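You operate a simulated robot arm through the tools that you are given. There is no shell and no other tool. Be economical: measure what you need, move in short steps, check, and stop when the job is done.

Carry out the task below with a simulated robot arm. There is one attempt and no reset: what you move stays moved.

## Task
Buff the VAC cap to satin at slow speed and stand it back on the black mat.
Fine: it rides in the blue nest; the other caps stay where they stand; the slide ends out and the buffer off.

Only the result counts: the job must be done as asked and must still hold three seconds after the hand-in. Knocking over, shifting, dropping, spilling or breaking anything else fails it. Lids that push on must go on centred and level and be pressed home; caps that screw on are set level and turned clockwise until they are tight.

## Robot
A 7-joint arm with a two-finger parallel gripper, fixed in place. Base frame: the origin is at the foot of the arm, x ahead of it, y to its left, z up; the work surface is at about z = 0. Units: m, degrees, N and s.
With the tool pointing down near the work surface it reaches from about 0.22 to 0.58 m from the base axis. Its first joint turns from -66.0 to 66.0 degrees. Payload 2.5 kg.
Tool frame: the origin (TCP) lies between the finger pads and is the grasp point; the fingertips stand 0.023 m ahead of it; z points along the fingers, y is the line along which they close. Largest opening 0.094 m; finger width 0.038, thickness 0.01; the body of the gripper, 0.054 by 0.096 m, starts 0.039 m behind the TCP.
Orientation is that of the tool frame in the base frame, as [roll, pitch, yaw] about the fixed x, y, z axes, in that order (R = Rz(yaw) Ry(pitch) Rx(roll)). With the fingers straight down and closing along the base's y, the tool's x points along the base's -x, its y along +y and its z along -z.

## Interface
- The arm moves only by the tool step_arm. Its argument "plan" is a list of rows, each a list of 2 entries, a list of its own where there are three numbers: the shift along the tool's x, y, z in units of 20 mm (1.0 is 20 mm), then the turn, a rotation vector about the tool's x, y, z in units of 5 degrees (1.0 is 5 degrees). In form: [[[tx, ty, tz], [ax, ay, az]], ...]. A call has 1 to 12 rows; each row shifts and turns the commanded pose from where the row before left it, along the tool's axes as they then stand. "gripper" is the opening in per cent of the stroke, from 0 (shut) to 100 (fully open), set as the call begins (left out, the last holds). A call with a number of a shift or a turn outside -1 to 1 is refused whole. Each row takes 0.2 s and may step no farther than 0.05 m and 8.6 degrees from the row before; otherwise, or with a gripper value out of range, the whole call is refused. A pose out of reach is approached as far as the arm can. The call stops where the force on the tool passes 70 N (or 10 N more than at its start, if that is more) or the arm is blocked; 0.2 s more then pass. Each finger travels about 0.108 m/s and halts on what it meets, pressing with about 41 N; the grip force reading is that of the motor and also rises with nothing between the fingers. The clock runs only during rows and for 0.2 s after the last one: add rows that do not move to give the fingers time. It gives the time, the measured TCP pose, the force on the tool (base axes), the opening and the grip force at its end, in the units of the frame above (readings bear some noise).
- Cameras (640 x 400 px; columns grow to the right, rows downward): "scene" is fixed at [0.0934, -0.3833, 0.5667]; the picture's right is [0.97, -0.25, 0.00], its down [-0.10, -0.39, -0.92] and it looks along [0.23, 0.89, -0.40] (base axes); focal length 313 px, centre (320, 200). "wrist" rides on the gripper at [-0.039, 0, -0.044] in the tool frame; the picture's right is [0.00, -1.00, 0.00], its down [0.97, 0.00, -0.24] and it looks along [0.24, 0.00, 0.97] (tool axes); focal length 218 px, centre (320, 200). There is no depth. A picture from a camera that has moved, and an enlarged one, comes with that camera's place and axes in the base frame and with its lens. The place of the scene camera against the robot may be out by one fixed shift of up to 0.012 m in any direction.
- snapshot(camera): a new picture of that camera. No time passes.
- zoom(camera, box): a new picture of the part [left, top, right, bottom] of that camera's present view, enlarged. No time passes.
- hand_in(): hands the job in; it is judged then, once.

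Go step by step. Nothing tells you positions but the pictures and the camera data: compare them with the known pose of the tool, close in by small moves and look again before you grip or let go. The budget is 120 turns and 76 pictures, counting those below and the enlarged ones. Unless the task says otherwise, let go and move clear before handing in, and close with one line.

The tools are called as name(argument=value, ...) on one line, values as JSON. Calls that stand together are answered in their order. step_arm: Moves the arm, as the interface text tells. Its arguments: {"type":"object","properties":{"plan":{"type":"array","items":{"type":"array"}},"gripper":{"type":"number"}},"required":["plan"]} The other tools are called the same way: snapshot (camera) takes a picture; zoom (camera, box) takes an enlarged picture of a part of a camera's view; hand_in () hands the job in.

At the start:

```text
time_s: 0.0
eef_pos: [0.4295, 0.0949, 0.3767]
ee_rot: [180.0, -0.1, 180.0]
ft_force: [-0.3, -1.3, 0.0]
finger_gap: 0.0939
grip_force: 0.1
```

scene: 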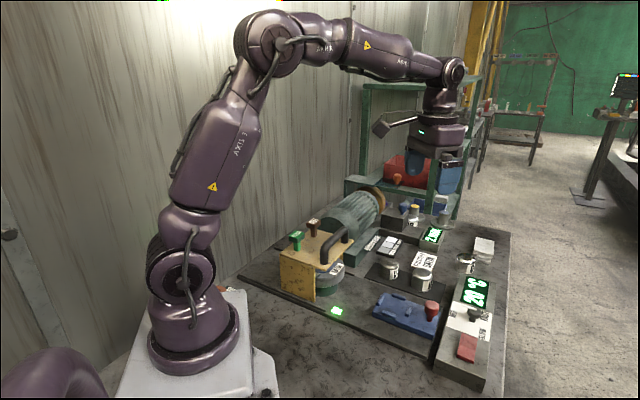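
wrist: 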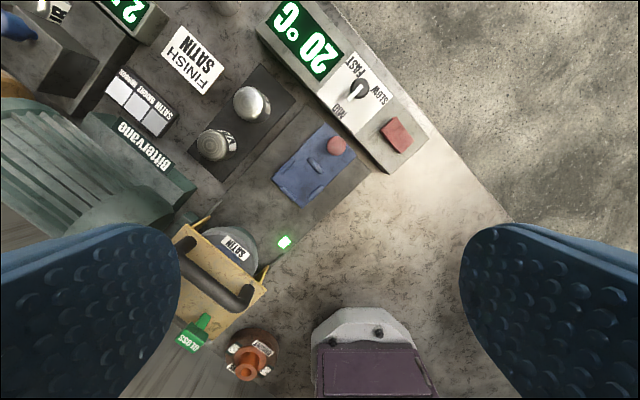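

I see a buffing machine with a slide carrying a blue nest, a control box with a speed knob, caps on a black mat, and wheels/finishes. I'll zoom for details first.

zoom(camera="scene", box=[340, 190, 520, 302])

zoom(camera="scene", box=[240, 190, 400, 330])

zoom(camera="scene", box=[350, 270, 510, 380])

zoom(camera="wrist", box=[80, 0, 440, 225])

```text
3.56 times, centred on (430, 246) of scene
camera zoom: at [0.0934, -0.3833, 0.5667], right [0.97, -0.25, 0.0], down [-0.1, -0.39, -0.92], along [0.23, 0.89, -0.4], focal length 1111 px, centre (-71, 36)
```

zoom: 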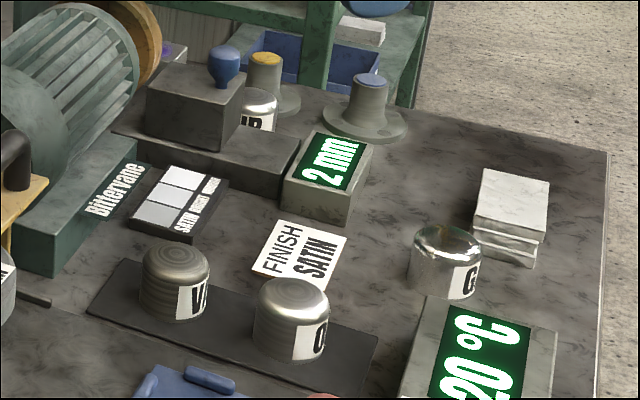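

```text
2.86 times, centred on (320, 260) of scene
camera zoom: at [0.0934, -0.3833, 0.5667], right [0.97, -0.25, 0.0], down [-0.1, -0.39, -0.92], along [0.23, 0.89, -0.4], focal length 893 px, centre (320, 29)
```

zoom: 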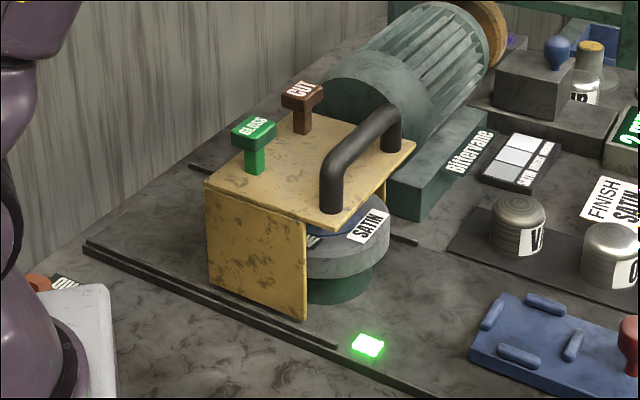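

```text
3.64 times, centred on (430, 325) of scene
camera zoom: at [0.0934, -0.3833, 0.5667], right [0.97, -0.25, 0.0], down [-0.1, -0.39, -0.92], along [0.23, 0.89, -0.4], focal length 1137 px, centre (-80, -254)
```

zoom: 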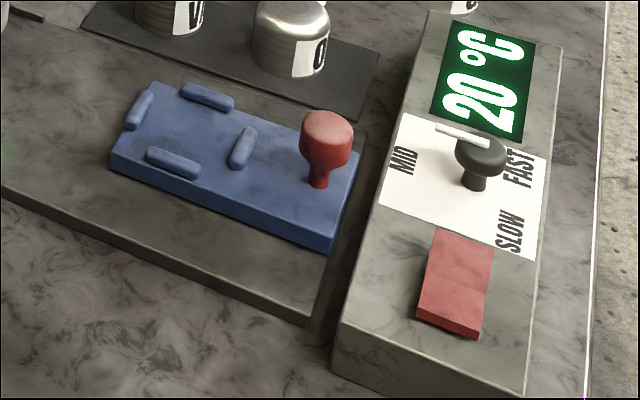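

```text
1.78 times, centred on (260, 112) of wrist
camera zoom: at [0.469, 0.0956, 0.4216], right [0.0, -1.0, 0.0], down [-0.97, 0.0, 0.24], along [-0.24, 0.0, -0.97], focal length 388 px, centre (427, 356)
```

zoom: 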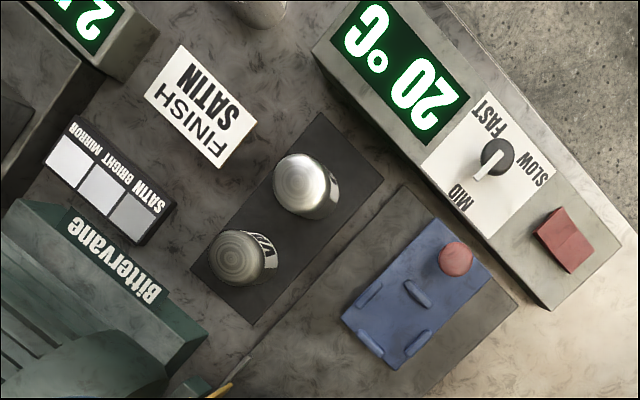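

The machine's wheel head and some other tools need closer inspection, so I'll zoom on those.

zoom(camera="wrist", box=[150, 190, 330, 400])

zoom(camera="wrist", box=[0, 0, 200, 125])

zoom(camera="scene", box=[370, 140, 470, 220])

zoom(camera="scene", box=[270, 205, 370, 305])

```text
1.90 times, centred on (240, 295) of wrist
camera zoom: at [0.469, 0.0956, 0.4216], right [0.0, -1.0, 0.0], down [-0.97, 0.0, 0.24], along [-0.24, 0.0, -0.97], focal length 416 px, centre (472, 19)
```

zoom: 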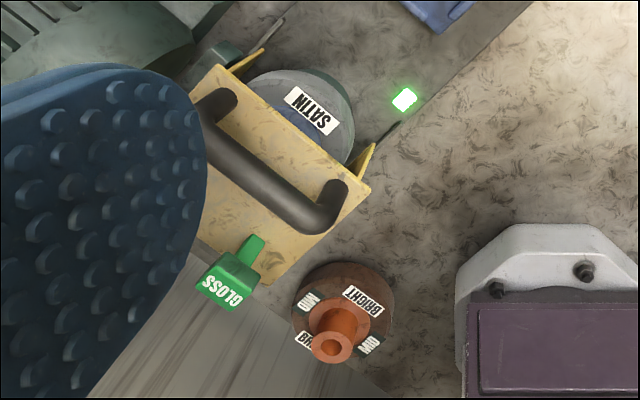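

```text
3.20 times, centred on (100, 62) of wrist
camera zoom: at [0.469, 0.0956, 0.4216], right [0.0, -1.0, 0.0], down [-0.97, 0.0, 0.24], along [-0.24, 0.0, -0.97], focal length 698 px, centre (1024, 640)
```

zoom: 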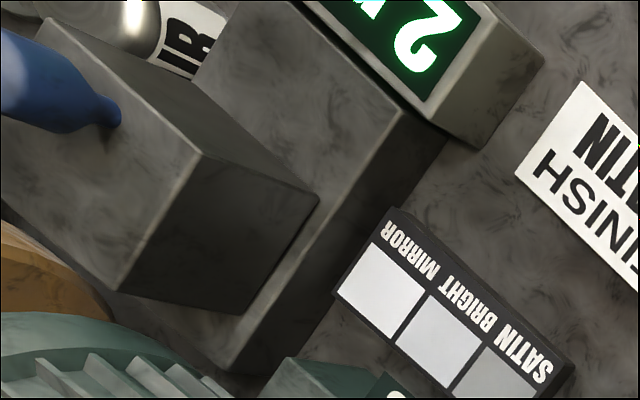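

```text
5.00 times, centred on (420, 180) of scene
camera zoom: at [0.0934, -0.3833, 0.5667], right [0.97, -0.25, 0.0], down [-0.1, -0.39, -0.92], along [0.23, 0.89, -0.4], focal length 1563 px, centre (-180, 300)
```

zoom: 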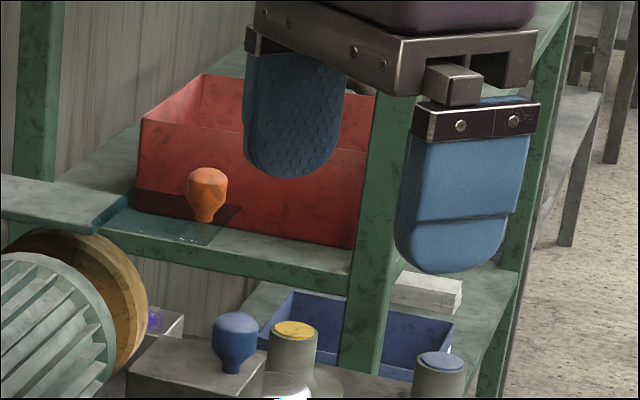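

```text
4.00 times, centred on (320, 255) of scene
camera zoom: at [0.0934, -0.3833, 0.5667], right [0.97, -0.25, 0.0], down [-0.1, -0.39, -0.92], along [0.23, 0.89, -0.4], focal length 1250 px, centre (320, -20)
```

zoom: 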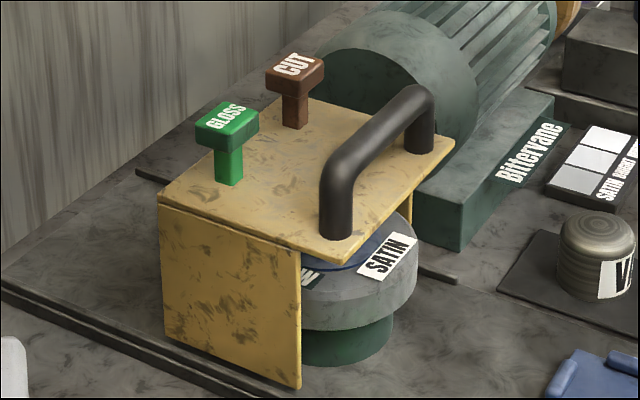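

The slide with the blue nest runs diagonally toward the hooded SATIN wheel. I'll turn the hand 45° and tilt it to look along the slide at the wheel.

step_arm(plan=[[[0, 0, 0], [0, 0, 1]], [[0, 0, 0], [0, 0, 1]], [[0, 0, 0], [0, 0, 1]], [[0, 0, 0], [0, 0, 1]], [[0, 0, 0], [0, 0, 1]], [[0, 0, 0], [0, 0, 1]], [[0, 0, 0], [0, 0, 1]], [[0, 0, 0], [0, 0, 1]], [[0, 0, 0], [0, 0, 1]], [[0, 0, 0], [0, 1, 0]], [[0, 0, 0], [0, 1, 0]], [[0, 0, 0], [0, 1, 0]]])

snapshot(camera="wrist")

```text
time_s: 2.6
eef_pos: [0.4297, 0.0947, 0.3758]
ee_rot: [180.0, -15.1, 135.0]
ft_force: [0.3, 0.3, -0.4]
finger_gap: 0.0941
grip_force: 0.1
```

```text
65 pictures are left
camera wrist: at [0.4646, 0.0612, 0.4102], right [-0.71, -0.71, 0.0], down [-0.62, 0.62, 0.48], along [-0.34, 0.34, -0.88], focal length 218 px, centre (320, 200)
```

wrist: 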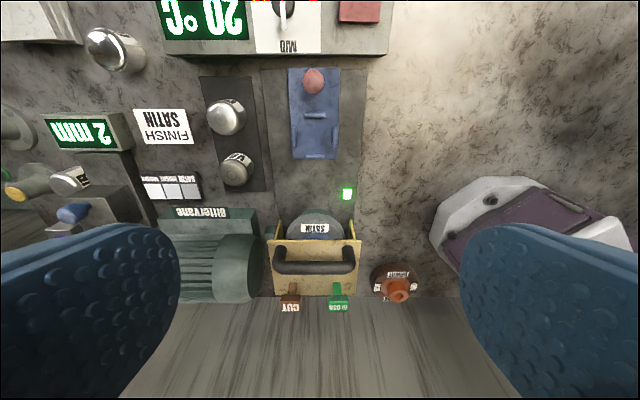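

zoom(camera="wrist", box=[230, 180, 430, 320])

zoom(camera="wrist", box=[0, 90, 240, 260])

zoom(camera="wrist", box=[190, 50, 390, 180])

```text
2.86 times, centred on (330, 250) of wrist
camera zoom: at [0.4646, 0.0612, 0.4102], right [-0.71, -0.71, 0.0], down [-0.62, 0.62, 0.48], along [-0.34, 0.34, -0.88], focal length 624 px, centre (291, 57)
```

zoom: 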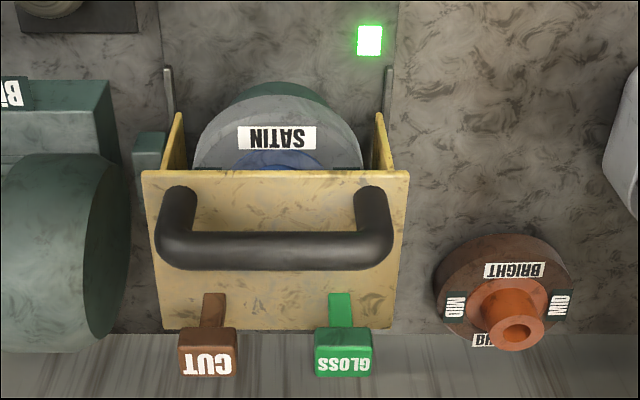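

```text
2.35 times, centred on (120, 175) of wrist
camera zoom: at [0.4646, 0.0612, 0.4102], right [-0.71, -0.71, 0.0], down [-0.62, 0.62, 0.48], along [-0.34, 0.34, -0.88], focal length 514 px, centre (791, 259)
```

zoom: 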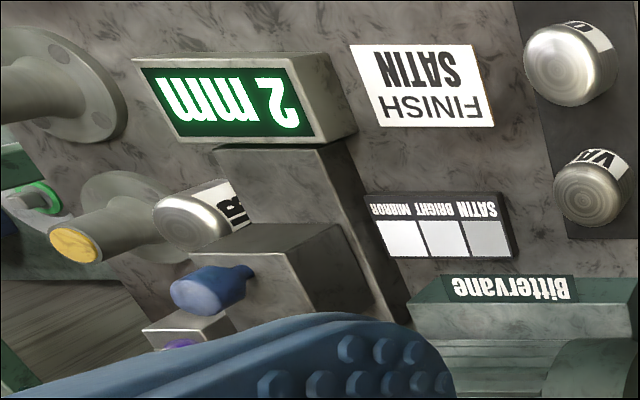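

```text
3.08 times, centred on (290, 115) of wrist
camera zoom: at [0.4646, 0.0612, 0.4102], right [-0.71, -0.71, 0.0], down [-0.62, 0.62, 0.48], along [-0.34, 0.34, -0.88], focal length 672 px, centre (412, 462)
```

zoom: 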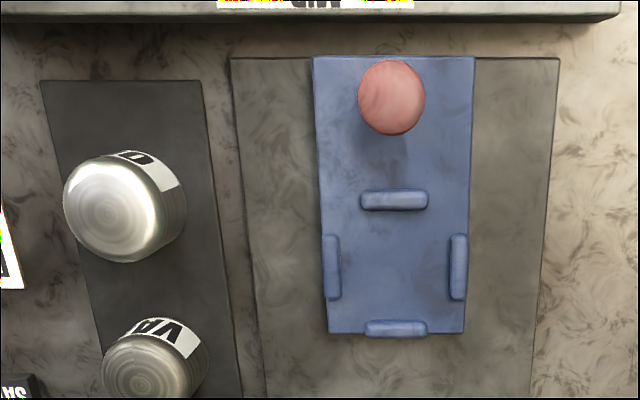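

The fitted wheel reads SATIN, with the BRIGHT wheel spare, so wheel is right. The knob seems to point at MID and must go to SLOW; I'll go over the knob to look.

step_arm(plan=[[[0, 0, 0], [0, -1, 0]], [[0, 0, 0], [0, -1, 0]], [[0, 0, 0], [0, -1, 0]], [[-0.77, 0.29, 0.8], [0, 0, 0]], [[-0.77, 0.29, 0.8], [0, 0, 0]], [[-0.77, 0.29, 0.8], [0, 0, 0]], [[-0.77, 0.29, 0.8], [0, 0, 0]], [[-0.77, 0.29, 0.8], [0, 0, 0]], [[-0.77, 0.29, 0.8], [0, 0, 0]], [[-0.77, 0.29, 0.8], [0, 0, 0]], [[-0.77, 0.29, 0.8], [0, 0, 0]]])

snapshot(camera="wrist")

snapshot(camera="scene")

```text
time_s: 5.0
eef_pos: [0.5493, 0.0397, 0.2495]
ee_rot: [180.0, 0.0, 135.0]
ft_force: [-0.5, 0.1, 0.2]
finger_gap: 0.0939
grip_force: 0.1
```

```text
61 pictures are left
camera wrist: at [0.5772, 0.0122, 0.2938], right [-0.71, -0.71, 0.0], down [-0.69, 0.69, 0.24], along [-0.17, 0.17, -0.97], focal length 218 px, centre (320, 200)
```

wrist: 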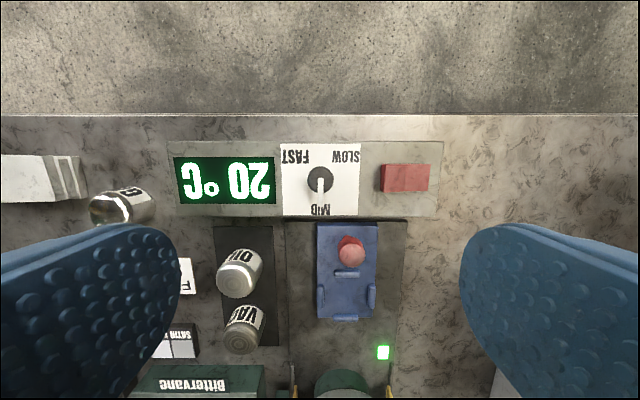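

```text
60 pictures are left
```

scene: 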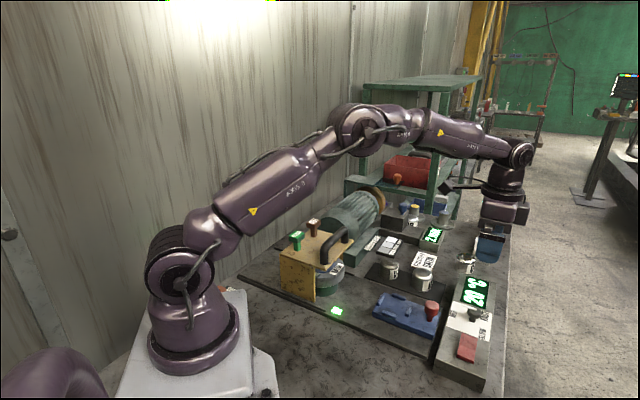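

Pointer is at MID; SLOW is about 120° counter‑clockwise. I'll descend above the knob and check alignment.

step_arm(plan=[[[-0.11, 0, 1], [0, 0, 0]], [[-0.11, 0, 1], [0, 0, 0]], [[-0.11, 0, 1], [0, 0, 0]], [[0, 0, 1], [0, 0, 0]], [[0, 0, 1], [0, 0, 0]], [[0, 0, 1], [0, 0, 0]]], gripper=50)

snapshot(camera="wrist")

zoom(camera="scene", box=[400, 200, 560, 380])

```text
time_s: 6.4
eef_pos: [0.5546, 0.0348, 0.1297]
ee_rot: [180.0, 0.0, 135.0]
ft_force: [0.7, 0.0, 0.3]
finger_gap: 0.0474
grip_force: 0.1
```

```text
59 pictures are left
camera wrist: at [0.5825, 0.0087, 0.174], right [-0.71, -0.71, 0.0], down [-0.69, 0.69, 0.24], along [-0.17, 0.17, -0.97], focal length 218 px, centre (320, 200)
```

wrist: 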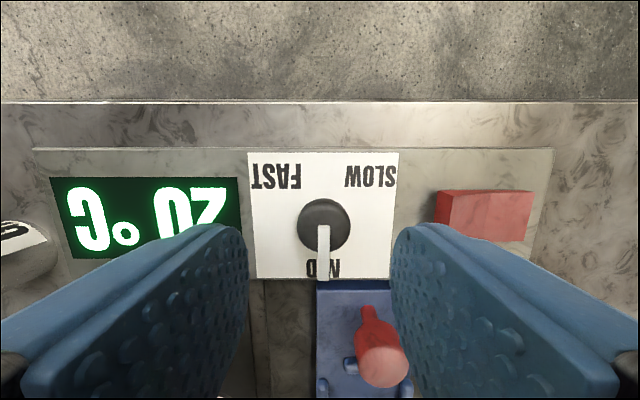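

```text
2.22 times, centred on (480, 290) of scene
camera zoom: at [0.0934, -0.3833, 0.5667], right [0.97, -0.25, 0.0], down [-0.1, -0.39, -0.92], along [0.23, 0.89, -0.4], focal length 695 px, centre (-36, 0)
```

zoom: 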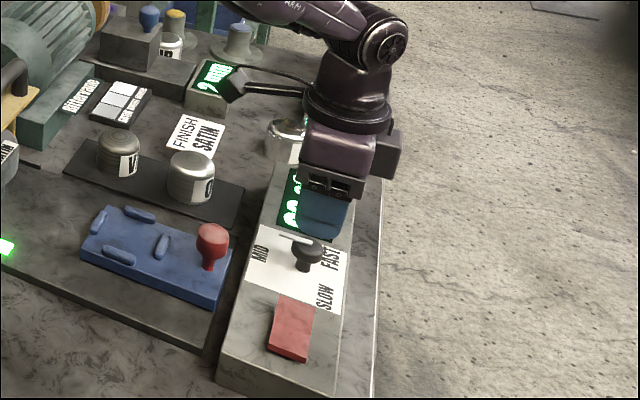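

Knob head centre is at about (0.555, 0.035, 0.073), directly beneath the TCP. Descend to straddle the head and close.

step_arm(plan=[[[0, 0, 0.8], [0, 0, 0]], [[0, 0, 0.8], [0, 0, 0]], [[0, 0, 0.7], [0, 0, 0]]])

zoom(camera="scene", box=[430, 250, 530, 350])

snapshot(camera="wrist")

```text
time_s: 7.2
eef_pos: [0.5543, 0.0354, 0.084]
ee_rot: [179.9, 0.0, 134.9]
ft_force: [-0.2, 0.3, -0.1]
finger_gap: 0.0471
grip_force: 0.0
```

```text
4.00 times, centred on (480, 300) of scene
camera zoom: at [0.0934, -0.3833, 0.5667], right [0.97, -0.25, 0.0], down [-0.1, -0.39, -0.92], along [0.23, 0.89, -0.4], focal length 1250 px, centre (-320, -200)
```

zoom: 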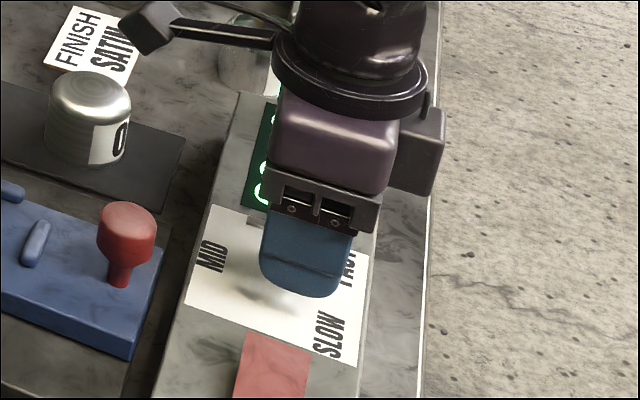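

```text
56 pictures are left
camera wrist: at [0.5825, 0.0087, 0.1291], right [-0.71, -0.71, 0.0], down [-0.69, 0.69, 0.24], along [-0.17, 0.17, -0.97], focal length 218 px, centre (320, 200)
```

wrist: 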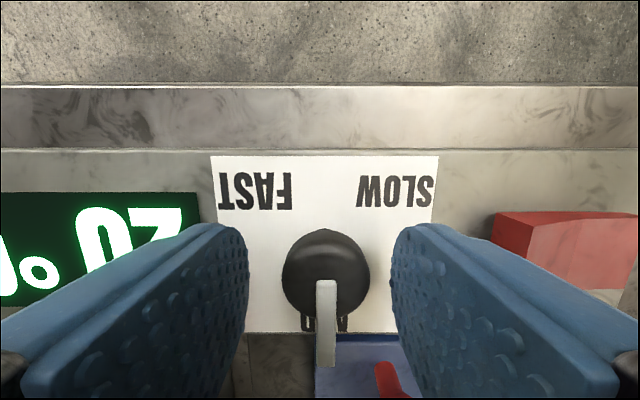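

The knob is centred between the fingers. Close on it.

step_arm(plan=[[[0, 0, 0], [0, 0, 0]], [[0, 0, 0], [0, 0, 0]], [[0, 0, 0], [0, 0, 0]]], gripper=10)

snapshot(camera="wrist")

```text
time_s: 8.0
eef_pos: [0.5532, 0.0335, 0.0842]
ee_rot: [-179.7, -0.1, 135.0]
ft_force: [-15.9, -9.4, 9.2]
finger_gap: 0.0277
grip_force: 44.5
```

```text
55 pictures are left
camera wrist: at [0.5817, 0.0073, 0.1287], right [-0.71, -0.71, 0.0], down [-0.69, 0.69, 0.24], along [-0.17, 0.17, -0.97], focal length 218 px, centre (320, 200)
```

wrist: 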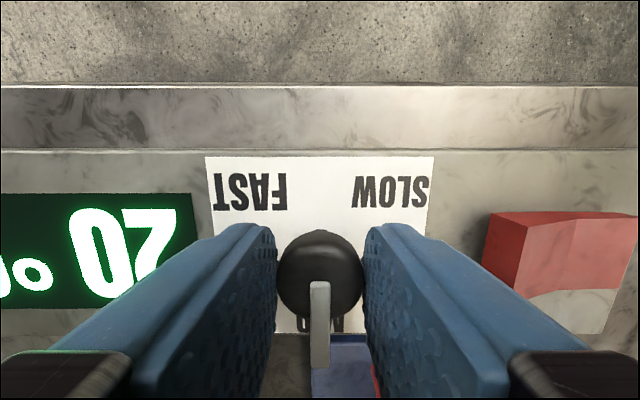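

Gripped. Twist counter‑clockwise 60° with a small centring shift.

step_arm(plan=[[[0, -0.1, 0], [0, 0, 0]], [[0, 0, 0], [0, 0, -1]], [[0, 0, 0], [0, 0, -1]], [[0, 0, 0], [0, 0, -1]], [[0, 0, 0], [0, 0, -1]], [[0, 0, 0], [0, 0, -1]], [[0, 0, 0], [0, 0, -1]], [[0, 0, 0], [0, 0, -1]], [[0, 0, 0], [0, 0, -1]], [[0, 0, 0], [0, 0, -1]], [[0, 0, 0], [0, 0, -1]]])

snapshot(camera="wrist")

```text
time_s: 10.4
eef_pos: [0.5528, 0.0349, 0.0833]
ee_rot: [180.0, 0.4, -174.9]
ft_force: [24.6, 4.3, 3.8]
finger_gap: 0.0269
grip_force: 44.5
```

```text
54 pictures are left
camera wrist: at [0.5927, 0.0399, 0.129], right [0.09, -1.0, 0.0], down [-0.97, -0.09, 0.23], along [-0.23, -0.02, -0.97], focal length 218 px, centre (320, 200)
```

wrist: 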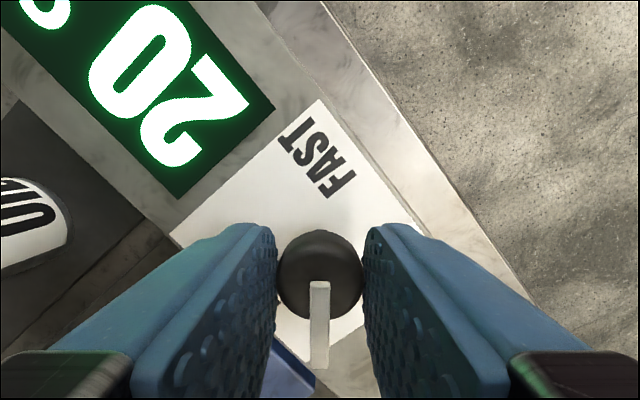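

The knob turns with the grip. Continue.

step_arm(plan=[[[-0.05, 0, 0], [0, 0, -1]], [[0, 0, 0], [0, 0, -1]], [[0, 0, 0], [0, 0, -1]], [[0, 0, 0], [0, 0, -1]], [[0, 0, 0], [0, 0, -1]], [[0, 0, 0], [0, 0, -1]], [[0, 0, 0], [0, 0, -1]], [[0, 0, 0], [0, 0, -1]], [[0, 0, 0], [0, 0, -1]], [[0, 0, 0], [0, 0, -1]], [[0, 0, 0], [0, 0, -1]], [[0, 0, 0], [0, 0, -1]]])

snapshot(camera="wrist")

zoom(camera="scene", box=[430, 250, 530, 350])

```text
time_s: 13.0
eef_pos: [0.5505, 0.0353, 0.0809]
ee_rot: [179.6, -0.1, -114.9]
ft_force: [-12.8, 13.0, -3.2]
finger_gap: 0.0272
grip_force: 45.4
```

```text
53 pictures are left
camera wrist: at [0.5687, 0.0706, 0.1256], right [0.91, -0.42, -0.01], down [-0.41, -0.88, 0.24], along [-0.11, -0.22, -0.97], focal length 218 px, centre (320, 200)
```

wrist: 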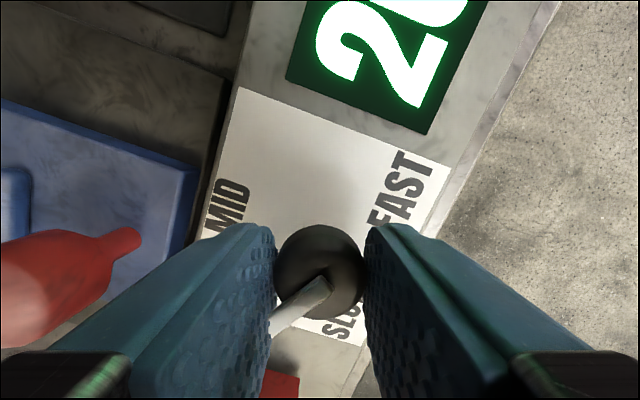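

```text
4.00 times, centred on (480, 300) of scene
camera zoom: at [0.0934, -0.3833, 0.5667], right [0.97, -0.25, 0.0], down [-0.1, -0.39, -0.92], along [0.23, 0.89, -0.4], focal length 1250 px, centre (-320, -200)
```

zoom: 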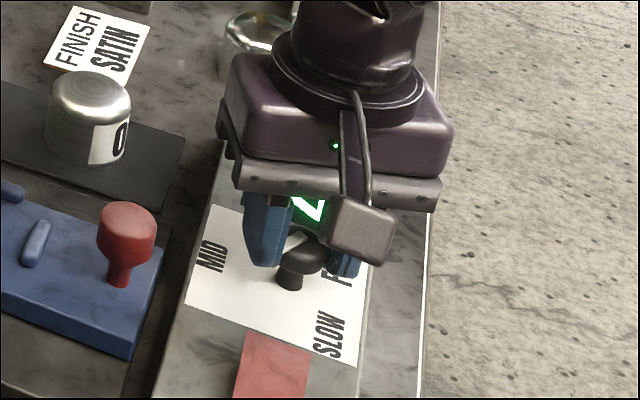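

The knob slipped partway in the grip; I'll open and look at where the pointer stands.

step_arm(plan=[[[0, 0, 0], [0, 0, 0]], [[0, 0, 0], [0, 0, 0]], [[0, 0, -1], [0, 0, 0]], [[0, 0, -1], [0, 0, 0]], [[0, 0, -0.5], [0, 0, 0]]], gripper=50)

snapshot(camera="wrist")

```text
time_s: 14.2
eef_pos: [0.5546, 0.0346, 0.1327]
ee_rot: [180.0, 0.0, -115.0]
ft_force: [-0.2, 0.6, 0.8]
finger_gap: 0.047
grip_force: 0.0
```

```text
51 pictures are left
camera wrist: at [0.5716, 0.0703, 0.1778], right [0.91, -0.42, 0.0], down [-0.41, -0.88, 0.24], along [-0.1, -0.22, -0.97], focal length 218 px, centre (320, 200)
```

wrist: 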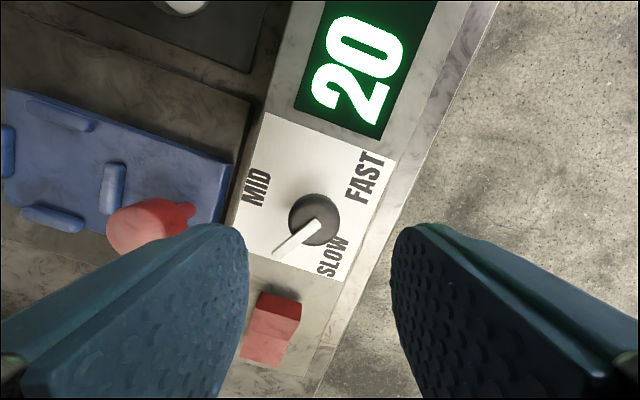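

The pointer is halfway (about 60°). I'll use the pads to push the pointer bar positively: back off 15°, go down with a loose gap, then rotate on.

step_arm(plan=[[[0.04, 0.126, 0], [0, 0, 1]], [[0, 0, 0], [0, 0, 1]], [[0, 0, 0], [0, 0, 1]], [[0, 0, 0.9], [0, 0, 0]], [[0, 0, 0.9], [0, 0, 0]], [[0, 0, 0.83], [0, 0, 0]]], gripper=50)

step_arm(plan=[[[0, 0, 0], [0, 0, 0]], [[0, 0, 0], [0, 0, -1]], [[0, 0, 0], [0, 0, -1]], [[0, 0, 0], [0, 0, -1]], [[0, 0, 0], [0, 0, -1]], [[0, 0, 0], [0, 0, -1]], [[0, 0, 0], [0, 0, -1]], [[0, 0, 0], [0, 0, -1]], [[0, 0, 0], [0, 0, -1]]], gripper=34)

snapshot(camera="wrist")

```text
time_s: 15.6
eef_pos: [0.5511, 0.0363, 0.0804]
ee_rot: [-179.9, -0.1, -129.9]
ft_force: [0.5, -0.4, -0.1]
finger_gap: 0.0471
grip_force: 0.0
```

```text
time_s: 17.6
eef_pos: [0.5517, 0.0353, 0.0797]
ee_rot: [-180.0, 0.0, -89.9]
ft_force: [0.1, 0.0, 0.7]
finger_gap: 0.032
grip_force: 0.1
```

```text
50 pictures are left
camera wrist: at [0.5519, 0.0744, 0.1252], right [1.0, 0.0, 0.0], down [0.0, -0.97, 0.24], along [0.0, -0.24, -0.97], focal length 218 px, centre (320, 200)
```

wrist: 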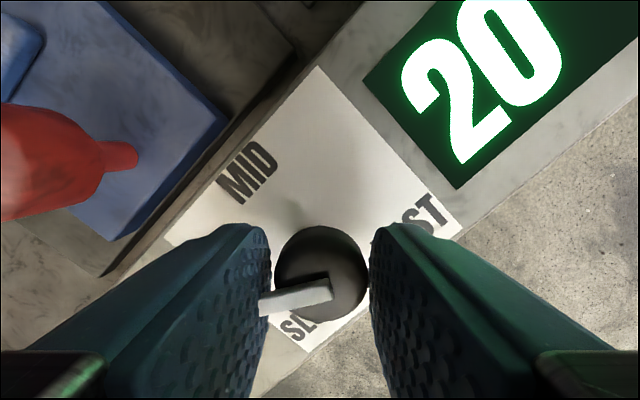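

The bar isn't caught. I'll turn back so the bar is perpendicular to the closing line, regrip centred, and twist by friction.

step_arm(plan=[[[0, 0, 0], [0, 0, 1]], [[0, 0, 0], [0, 0, 1]], [[0, 0, 0], [0, 0, 1]], [[0, 0, 0], [0, 0, 1]], [[0, 0, 0], [0, 0, 1]], [[0, 0, 0], [0, 0, 1]], [[0, 0, 0], [0, 0, 1]], [[0, 0, 0], [0, 0, 1]], [[0, 0, 0], [0, 0, 1]], [[0, 0, 0], [0, 0, 1]], [[0, 0, 0], [0, 0, 1]], [[0, 0, 0], [0, 0, 1]]], gripper=50)

step_arm(plan=[[[0, 0, 0], [0, 0, 1]], [[0, 0, 0], [0, 0, 1]], [[0, 0, 0], [0, 0, 0]]])

step_arm(plan=[[[0, 0, 0], [0, 0, 0]], [[0, 0, 0], [0, 0, 0]], [[0, 0, 0], [0, 0, 0]]], gripper=0)

snapshot(camera="wrist")

```text
time_s: 20.2
eef_pos: [0.551, 0.0358, 0.0807]
ee_rot: [180.0, 0.0, -150.1]
ft_force: [-0.2, 0.7, 0.8]
finger_gap: 0.0471
grip_force: 0.0
```

```text
time_s: 21.0
eef_pos: [0.5503, 0.0361, 0.0796]
ee_rot: [-179.9, 0.0, -160.0]
ft_force: [-0.5, 0.9, -0.7]
finger_gap: 0.0469
grip_force: 0.0
```

```text
time_s: 21.8
eef_pos: [0.5502, 0.0352, 0.0806]
ee_rot: [-180.0, 0.0, -159.9]
ft_force: [2.7, -2.8, -1.6]
finger_gap: 0.0271
grip_force: 45.1
```

```text
49 pictures are left
camera wrist: at [0.5877, 0.0492, 0.1252], right [0.34, -0.94, 0.0], down [-0.91, -0.33, 0.24], along [-0.23, -0.08, -0.97], focal length 218 px, centre (320, 200)
```

wrist: 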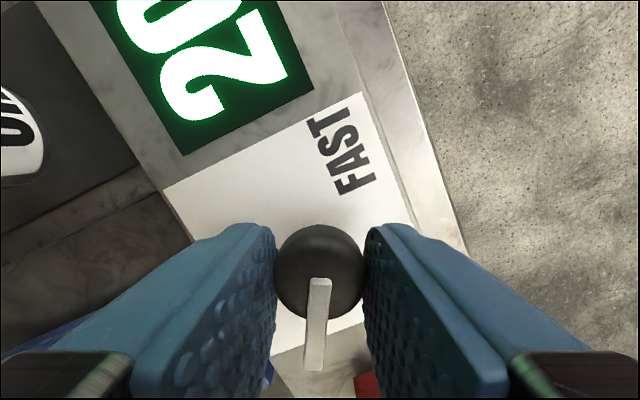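

Well centred now, low side force. Twist 12 × 5°.

step_arm(plan=[[[0, 0, 0], [0, 0, -0.7]], [[0, 0, 0], [0, 0, -1]], [[0, 0, 0], [0, 0, -1]], [[0, 0, 0], [0, 0, -1]], [[0, 0, 0], [0, 0, -1]], [[0, 0, 0], [0, 0, -1]], [[0, 0, 0], [0, 0, -1]], [[0, 0, 0], [0, 0, -1]]])

snapshot(camera="wrist")

```text
time_s: 23.6
eef_pos: [0.5507, 0.0353, 0.0816]
ee_rot: [-179.8, -0.1, -121.4]
ft_force: [5.1, -7.7, -4.0]
finger_gap: 0.0276
grip_force: 45.2
```

```text
48 pictures are left
camera wrist: at [0.5719, 0.0686, 0.1254], right [0.85, -0.52, 0.0], down [-0.51, -0.83, 0.24], along [-0.12, -0.21, -0.97], focal length 218 px, centre (320, 200)
```

wrist: 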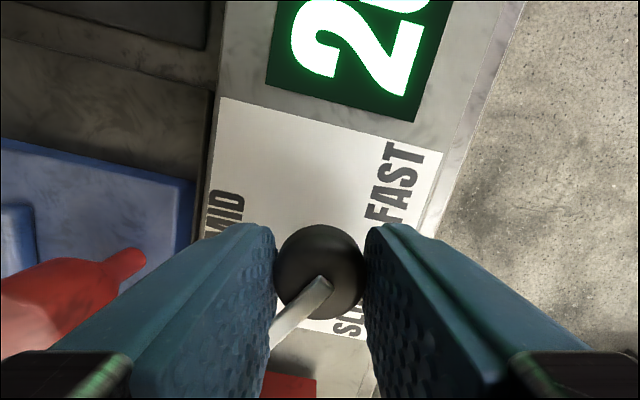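

It stops at exactly the same angle (195°), opposite FAST: this looks like a hard stop between MID and SLOW, so SLOW must be reached the other way round, via FAST. I'll turn clockwise and watch.

step_arm(plan=[[[0, 0, 0], [0, 0, 1]], [[0, 0, 0], [0, 0, 1]], [[0, 0, 0], [0, 0, 1]], [[0, 0, 0], [0, 0, 1]], [[0, 0, 0], [0, 0, 1]], [[0, 0, 0], [0, 0, 1]], [[0, 0, 0], [0, 0, 1]], [[0, 0, 0], [0, 0, 1]], [[0, 0, 0], [0, 0, 1]], [[0, 0, 0], [0, 0, 1]], [[0, 0, 0], [0, 0, 1]], [[0, 0, 0], [0, 0, 1]]])

step_arm(plan=[[[0, 0, 0], [0, 0, 1]], [[0, 0, 0], [0, 0, 1]], [[0, 0, 0], [0, 0, 1]], [[0, 0, 0], [0, 0, 1]], [[0, 0, 0], [0, 0, 1]], [[0, 0, 0], [0, 0, 1]], [[0, 0, 0], [0, 0, 1]], [[0, 0, 0], [0, 0, 1]], [[0, 0, 0], [0, 0, 1]], [[0, 0, 0], [0, 0, 1]], [[0, 0, 0], [0, 0, 1]], [[0, 0, 0], [0, 0, 1]]])

snapshot(camera="wrist")

```text
time_s: 26.2
eef_pos: [0.5497, 0.0349, 0.0806]
ee_rot: [-180.0, -0.1, 178.4]
ft_force: [-15.2, -0.2, 14.9]
finger_gap: 0.0274
grip_force: 44.8
```

```text
time_s: 28.8
eef_pos: [0.5513, 0.0365, 0.081]
ee_rot: [179.9, -0.1, 118.5]
ft_force: [-9.4, 14.8, 10.3]
finger_gap: 0.0272
grip_force: 45.0
```

```text
47 pictures are left
camera wrist: at [0.5704, 0.0028, 0.1252], right [-0.88, -0.48, 0.0], down [-0.46, 0.85, 0.24], along [-0.11, 0.21, -0.97], focal length 218 px, centre (320, 200)
```

wrist: 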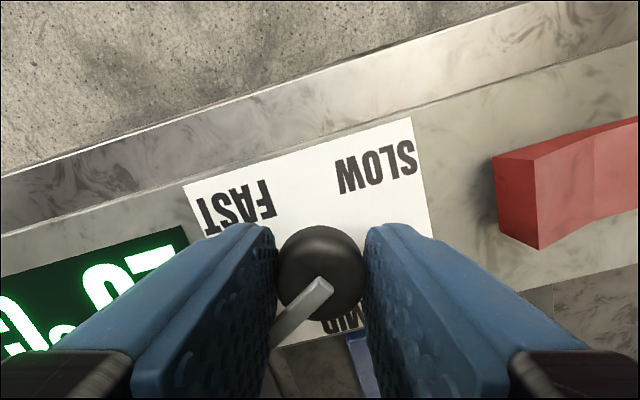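

It passed MID, no slip so far. Continue clockwise.

step_arm(plan=[[[0, 0, 0], [0, 0, 1]], [[0, 0, 0], [0, 0, 1]], [[0, 0, 0], [0, 0, 1]], [[0, 0, 0], [0, 0, 1]], [[0, 0, 0], [0, 0, 1]], [[0, 0, 0], [0, 0, 1]], [[0, 0, 0], [0, 0, 1]], [[0, 0, 0], [0, 0, 1]]])

snapshot(camera="wrist")

```text
time_s: 30.6
eef_pos: [0.5505, 0.034, 0.0805]
ee_rot: [179.9, 0.0, 78.4]
ft_force: [13.6, 3.3, 2.2]
finger_gap: 0.0275
grip_force: 45.0
```

```text
46 pictures are left
camera wrist: at [0.5441, -0.003, 0.1255], right [-0.98, 0.2, 0.0], down [0.19, 0.95, 0.24], along [0.05, 0.23, -0.97], focal length 218 px, centre (320, 200)
```

wrist: 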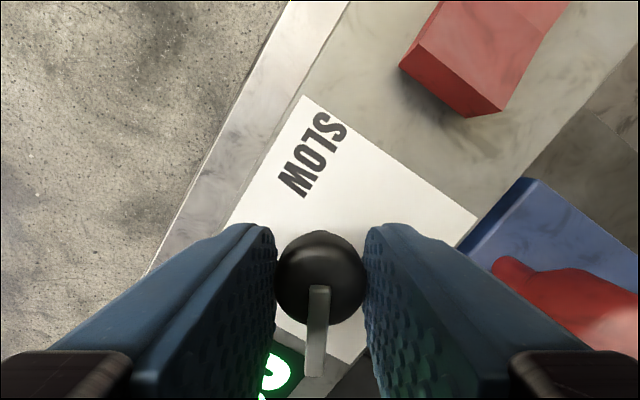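

Symmetric hard stop at −60° too: the knob's range is ±60° about MID, so FAST and SLOW are the end stops. I'll turn back counter‑clockwise to the SLOW-side stop.

step_arm(plan=[[[0, 0, 0], [0, 0, -1]], [[0, 0, 0], [0, 0, -1]], [[0, 0, 0], [0, 0, -1]], [[0, 0, 0], [0, 0, -1]], [[0, 0, 0], [0, 0, -1]], [[0, 0, 0], [0, 0, -1]], [[0, 0, 0], [0, 0, -1]], [[0, 0, 0], [0, 0, -1]], [[0, 0, 0], [0, 0, -1]], [[0, 0, 0], [0, 0, -1]], [[0, 0, 0], [0, 0, -1]], [[0, 0, 0], [0, 0, -1]]])

step_arm(plan=[[[0, 0, 0], [0, 0, -1]], [[0, 0, 0], [0, 0, -1]], [[0, 0, 0], [0, 0, -1]], [[0, 0, 0], [0, 0, -1]], [[0, 0, 0], [0, 0, -1]], [[0, 0, 0], [0, 0, -1]], [[0, 0, 0], [0, 0, -1]], [[0, 0, 0], [0, 0, -1]], [[0, 0, 0], [0, 0, -1]], [[0, 0, 0], [0, 0, -1]], [[0, 0, 0], [0, 0, -1]], [[0, 0, 0], [0, 0, -1]]])

step_arm(plan=[[[0, 0, 0], [0, 0, -1]], [[0, 0, 0], [0, 0, -1]], [[0, 0, 0], [0, 0, -0.5]]])

step_arm(plan=[[[0, 0, 0], [0, 0, 0]], [[0, 0, 0], [0, 0, 0]], [[0, 0, -1], [0, 0, 0]], [[0, 0, -1], [0, 0, 0]], [[0, 0, -1], [0, 0, 0]], [[0, 0, -1], [0, 0, 0]]], gripper=50)

snapshot(camera="wrist")

```text
time_s: 33.2
eef_pos: [0.5518, 0.0345, 0.0809]
ee_rot: [179.8, 0.3, 138.7]
ft_force: [24.8, -3.6, -2.1]
finger_gap: 0.0271
grip_force: 44.7
```

```text
time_s: 35.8
eef_pos: [0.5514, 0.036, 0.0814]
ee_rot: [-180.0, 0.4, -161.3]
ft_force: [18.5, 7.7, -5.4]
finger_gap: 0.0271
grip_force: 45.0
```

```text
time_s: 36.6
eef_pos: [0.5511, 0.0349, 0.0801]
ee_rot: [179.9, -0.2, -148.9]
ft_force: [-2.6, 3.9, 9.3]
finger_gap: 0.0275
grip_force: 45.0
```

```text
time_s: 38.0
eef_pos: [0.5503, 0.0348, 0.1585]
ee_rot: [180.0, 0.0, -149.0]
ft_force: [-0.5, -0.2, 0.3]
finger_gap: 0.0471
grip_force: 0.1
```

```text
45 pictures are left
camera wrist: at [0.5848, 0.0555, 0.2044], right [0.52, -0.86, 0.0], down [-0.83, -0.5, 0.24], along [-0.21, -0.12, -0.97], focal length 218 px, centre (320, 200)
```

wrist: 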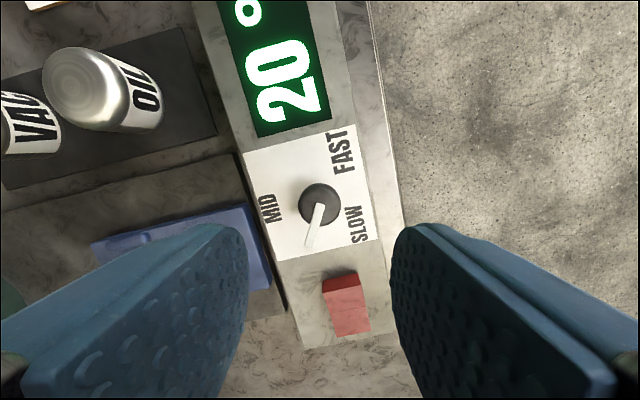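

Pointer rests at the SLOW-side stop. Now I'll go over the VAC cap at about (0.471, 0.270).

step_arm(plan=[[[0, 0, -0.2], [0, 0, 1]], [[0, 0, -0.2], [0, 0, 1]], [[0, 0, -0.2], [0, 0, 1]], [[0, 0, -0.2], [0, 0, 1]], [[0, 0, -0.2], [0, 0, 1]], [[0, 0, -0.2], [0, 0, 1]], [[0, 0, -0.2], [0, 0, 1]], [[0, 0, -0.2], [0, 0, 1]], [[0, 0, -0.2], [0, 0, 1]], [[0, 0, -0.2], [0, 0, 1]], [[0, 0, -0.2], [0, 0, 1]], [[0, 0, -0.2], [0, 0, 1]]], gripper=95)

step_arm(plan=[[[0, 0, 0], [0, 0, 1]], [[0, 0, 0], [0, 0, 1]], [[0, 0, 0], [0, 0, 1]], [[0, 0, 0], [0, 0, 0.2]]])

step_arm(plan=[[[0.9, 0.46, 0], [0, 0, 0]], [[0.9, 0.46, 0], [0, 0, 0]], [[0.9, 0.46, 0], [0, 0, 0]], [[0.9, 0.46, 0], [0, 0, 0]], [[0.9, 0.46, 0], [0, 0, 0]], [[0.9, 0.46, 0], [0, 0, 0]], [[0.9, 0.46, 0], [0, 0, 0]], [[0.9, 0.46, 0], [0, 0, 0]], [[0.9, 0.46, 0], [0, 0, 0]], [[0.9, 0.46, 0], [0, 0, 0]], [[0.9, 0.46, 0], [0, 0, 0]], [[0.9, 0.46, 0], [0, 0, 0]]])

snapshot(camera="wrist")

```text
time_s: 40.6
eef_pos: [0.5512, 0.0361, 0.2095]
ee_rot: [180.0, 0.0, 151.0]
ft_force: [-0.4, 0.6, 0.0]
finger_gap: 0.0892
grip_force: 0.2
```

```text
time_s: 41.6
eef_pos: [0.5496, 0.0355, 0.2077]
ee_rot: [180.0, 0.0, 134.9]
ft_force: [0.1, -0.2, 0.2]
finger_gap: 0.0894
grip_force: 0.1
```

```text
time_s: 44.2
eef_pos: [0.4769, 0.2653, 0.2077]
ee_rot: [180.0, 0.0, 135.0]
ft_force: [-0.3, -0.1, 1.4]
finger_gap: 0.0893
grip_force: 0.0
```

```text
44 pictures are left
camera wrist: at [0.5041, 0.2394, 0.2526], right [-0.71, -0.71, 0.0], down [-0.69, 0.69, 0.24], along [-0.17, 0.17, -0.97], focal length 218 px, centre (320, 200)
```

wrist: 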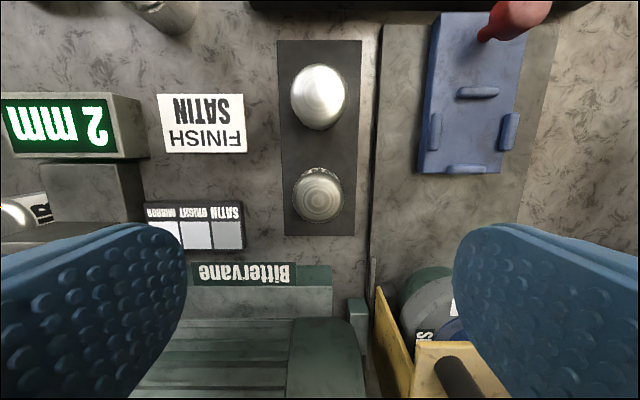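

Good view: VAC cap is just ahead of the TCP. Descend with a small forward correction and check.

step_arm(plan=[[[0.35, 0.05, 0.9], [0, 0, 0]], [[0, 0, 0.9], [0, 0, 0]], [[0, 0, 0.9], [0, 0, 0]], [[0, 0, 0.9], [0, 0, 0]], [[0, 0, 0.9], [0, 0, 0]]])

snapshot(camera="wrist")

zoom(camera="scene", box=[340, 190, 480, 300])

```text
time_s: 45.4
eef_pos: [0.4735, 0.2706, 0.1196]
ee_rot: [180.0, 0.0, 135.0]
ft_force: [-0.4, 1.1, -0.4]
finger_gap: 0.0894
grip_force: 0.0
```

```text
43 pictures are left
camera wrist: at [0.5014, 0.2442, 0.1639], right [-0.71, -0.71, 0.0], down [-0.69, 0.69, 0.24], along [-0.17, 0.17, -0.97], focal length 218 px, centre (320, 200)
```

wrist: 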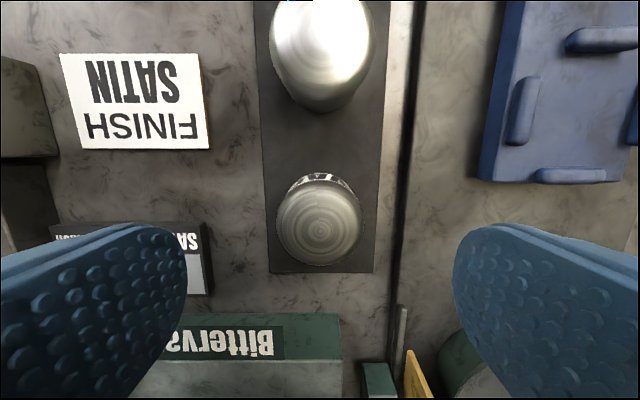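

```text
3.64 times, centred on (410, 245) of scene
camera zoom: at [0.0934, -0.3833, 0.5667], right [0.97, -0.25, 0.0], down [-0.1, -0.39, -0.92], along [0.23, 0.89, -0.4], focal length 1137 px, centre (-7, 36)
```

zoom: 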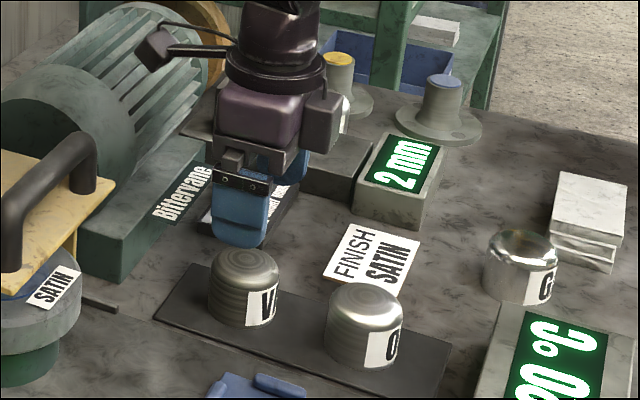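

Cap top is at about z≈0.06 and centred. Descend to grip height and close.

step_arm(plan=[[[-0.05, 0, 0.9], [0, 0, 0]], [[0, 0, 0.9], [0, 0, 0]], [[0, 0, 0.9], [0, 0, 0]], [[0, 0, 0.7], [0, 0, 0]]])

snapshot(camera="wrist")

zoom(camera="scene", box=[340, 220, 440, 300])

```text
time_s: 46.4
eef_pos: [0.4751, 0.2696, 0.0523]
ee_rot: [179.7, 0.1, 134.9]
ft_force: [5.3, -8.4, 13.0]
finger_gap: 0.0893
grip_force: 0.0
```

```text
41 pictures are left
camera wrist: at [0.5032, 0.243, 0.0972], right [-0.71, -0.71, -0.01], down [-0.69, 0.69, 0.24], along [-0.16, 0.17, -0.97], focal length 218 px, centre (320, 200)
```

wrist: 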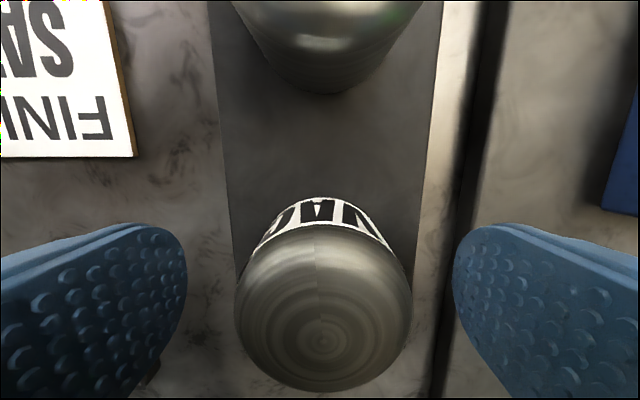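

```text
5.00 times, centred on (390, 260) of scene
camera zoom: at [0.0933, -0.3834, 0.5667], right [0.97, -0.25, 0.0], down [-0.1, -0.39, -0.92], along [0.23, 0.89, -0.4], focal length 1563 px, centre (-30, -100)
```

zoom: 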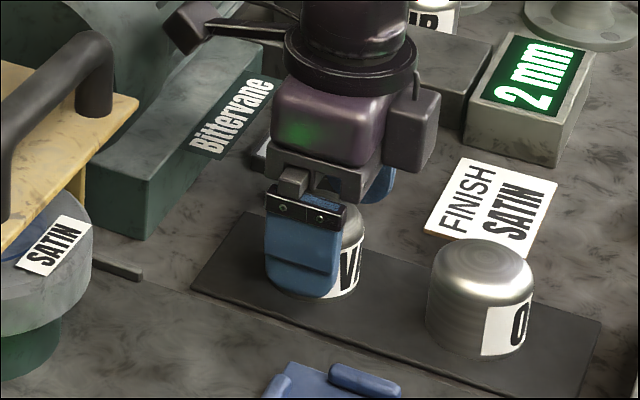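

There's an unexpected ~15 N contact reading. Pause to re-read before closing.

step_arm(plan=[[[0, 0, 0], [0, 0, 0]], [[0, 0, 0], [0, 0, 0]]])

snapshot(camera="scene")

```text
time_s: 47.0
eef_pos: [0.4754, 0.2703, 0.0519]
ee_rot: [179.8, 0.0, 134.7]
ft_force: [14.9, -14.4, 22.7]
finger_gap: 0.0891
grip_force: 0.0
```

```text
39 pictures are left
```

scene: 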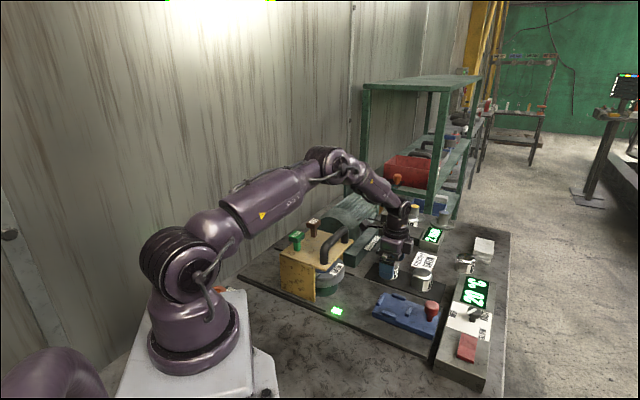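

The forearm is brushing the motor behind. I'll raise 9 mm and grip the cap higher.

step_arm(plan=[[[0, 0, -0.45], [0, 0, 0]], [[0, 0, 0], [0, 0, 0]]])

zoom(camera="scene", box=[300, 140, 440, 290])

```text
time_s: 47.6
eef_pos: [0.4719, 0.2688, 0.0569]
ee_rot: [-179.8, 0.1, 135.2]
ft_force: [7.7, -13.1, -0.1]
finger_gap: 0.0892
grip_force: 0.1
```

```text
2.67 times, centred on (370, 215) of scene
camera zoom: at [0.0934, -0.3833, 0.5667], right [0.97, -0.25, 0.0], down [-0.1, -0.39, -0.92], along [0.23, 0.89, -0.4], focal length 834 px, centre (187, 160)
```

zoom: 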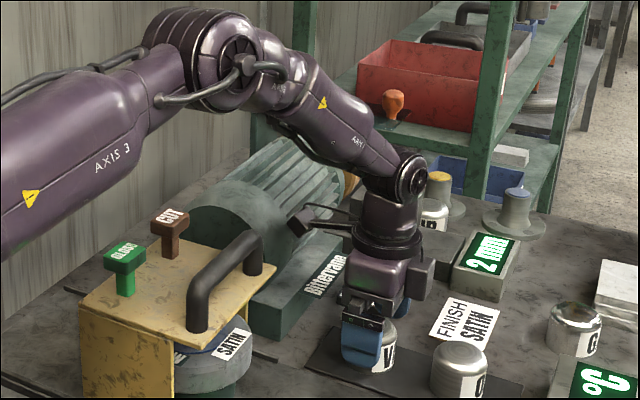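

A bracket on the hand's +x side touches the motor. I'll lift, turn the hand 90° so the bracket points over the slide, and redo the descent.

step_arm(plan=[[[0, 0, -1], [0, 0, 0]], [[0, 0, -1], [0, 0, 0]], [[0, 0, -1], [0, 0, 0]], [[0, 0, -1], [0, 0, 0]], [[0, 0, -1], [0, 0, 0]], [[0, 0, 0], [0, 0, -1]], [[0, 0, 0], [0, 0, -1]], [[0, 0, 0], [0, 0, -1]], [[0, 0, 0], [0, 0, -1]], [[0, 0, 0], [0, 0, -1]], [[0, 0, 0], [0, 0, -1]], [[0, 0, 0], [0, 0, -1]]], gripper=75)

step_arm(plan=[[[0, 0, 0], [0, 0, -1]], [[0, 0, 0], [0, 0, -1]], [[0, 0, 0], [0, 0, -1]], [[0, 0, 0], [0, 0, -1]], [[0, 0, 0], [0, 0, -1]], [[0, 0, 0], [0, 0, -1]], [[0, 0, 0], [0, 0, -1]], [[0, 0, 0], [0, 0, -1]], [[0, 0, 0], [0, 0, -1]], [[0, 0, 0], [0, 0, -1]], [[0, 0, 0], [0, 0, -1]]])

snapshot(camera="wrist")

```text
time_s: 50.2
eef_pos: [0.4721, 0.2707, 0.1583]
ee_rot: [180.0, -0.1, 170.0]
ft_force: [-0.4, 0.3, 0.3]
finger_gap: 0.0703
grip_force: 0.1
```

```text
time_s: 52.6
eef_pos: [0.4733, 0.2715, 0.1594]
ee_rot: [180.0, -0.1, -134.9]
ft_force: [0.1, -0.4, 0.1]
finger_gap: 0.0703
grip_force: 0.1
```

```text
37 pictures are left
camera wrist: at [0.5012, 0.2987, 0.2041], right [0.71, -0.71, 0.0], down [-0.68, -0.69, 0.24], along [-0.17, -0.17, -0.97], focal length 218 px, centre (320, 200)
```

wrist: 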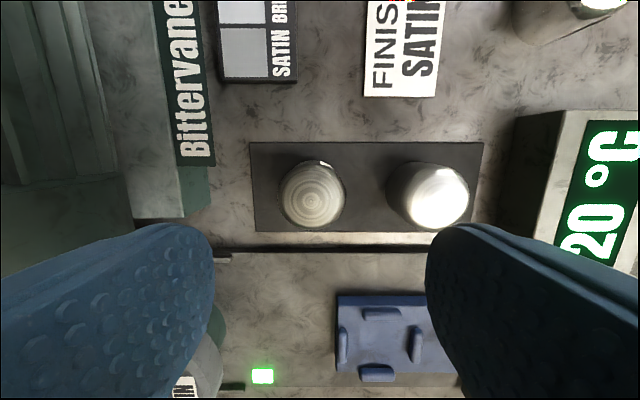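

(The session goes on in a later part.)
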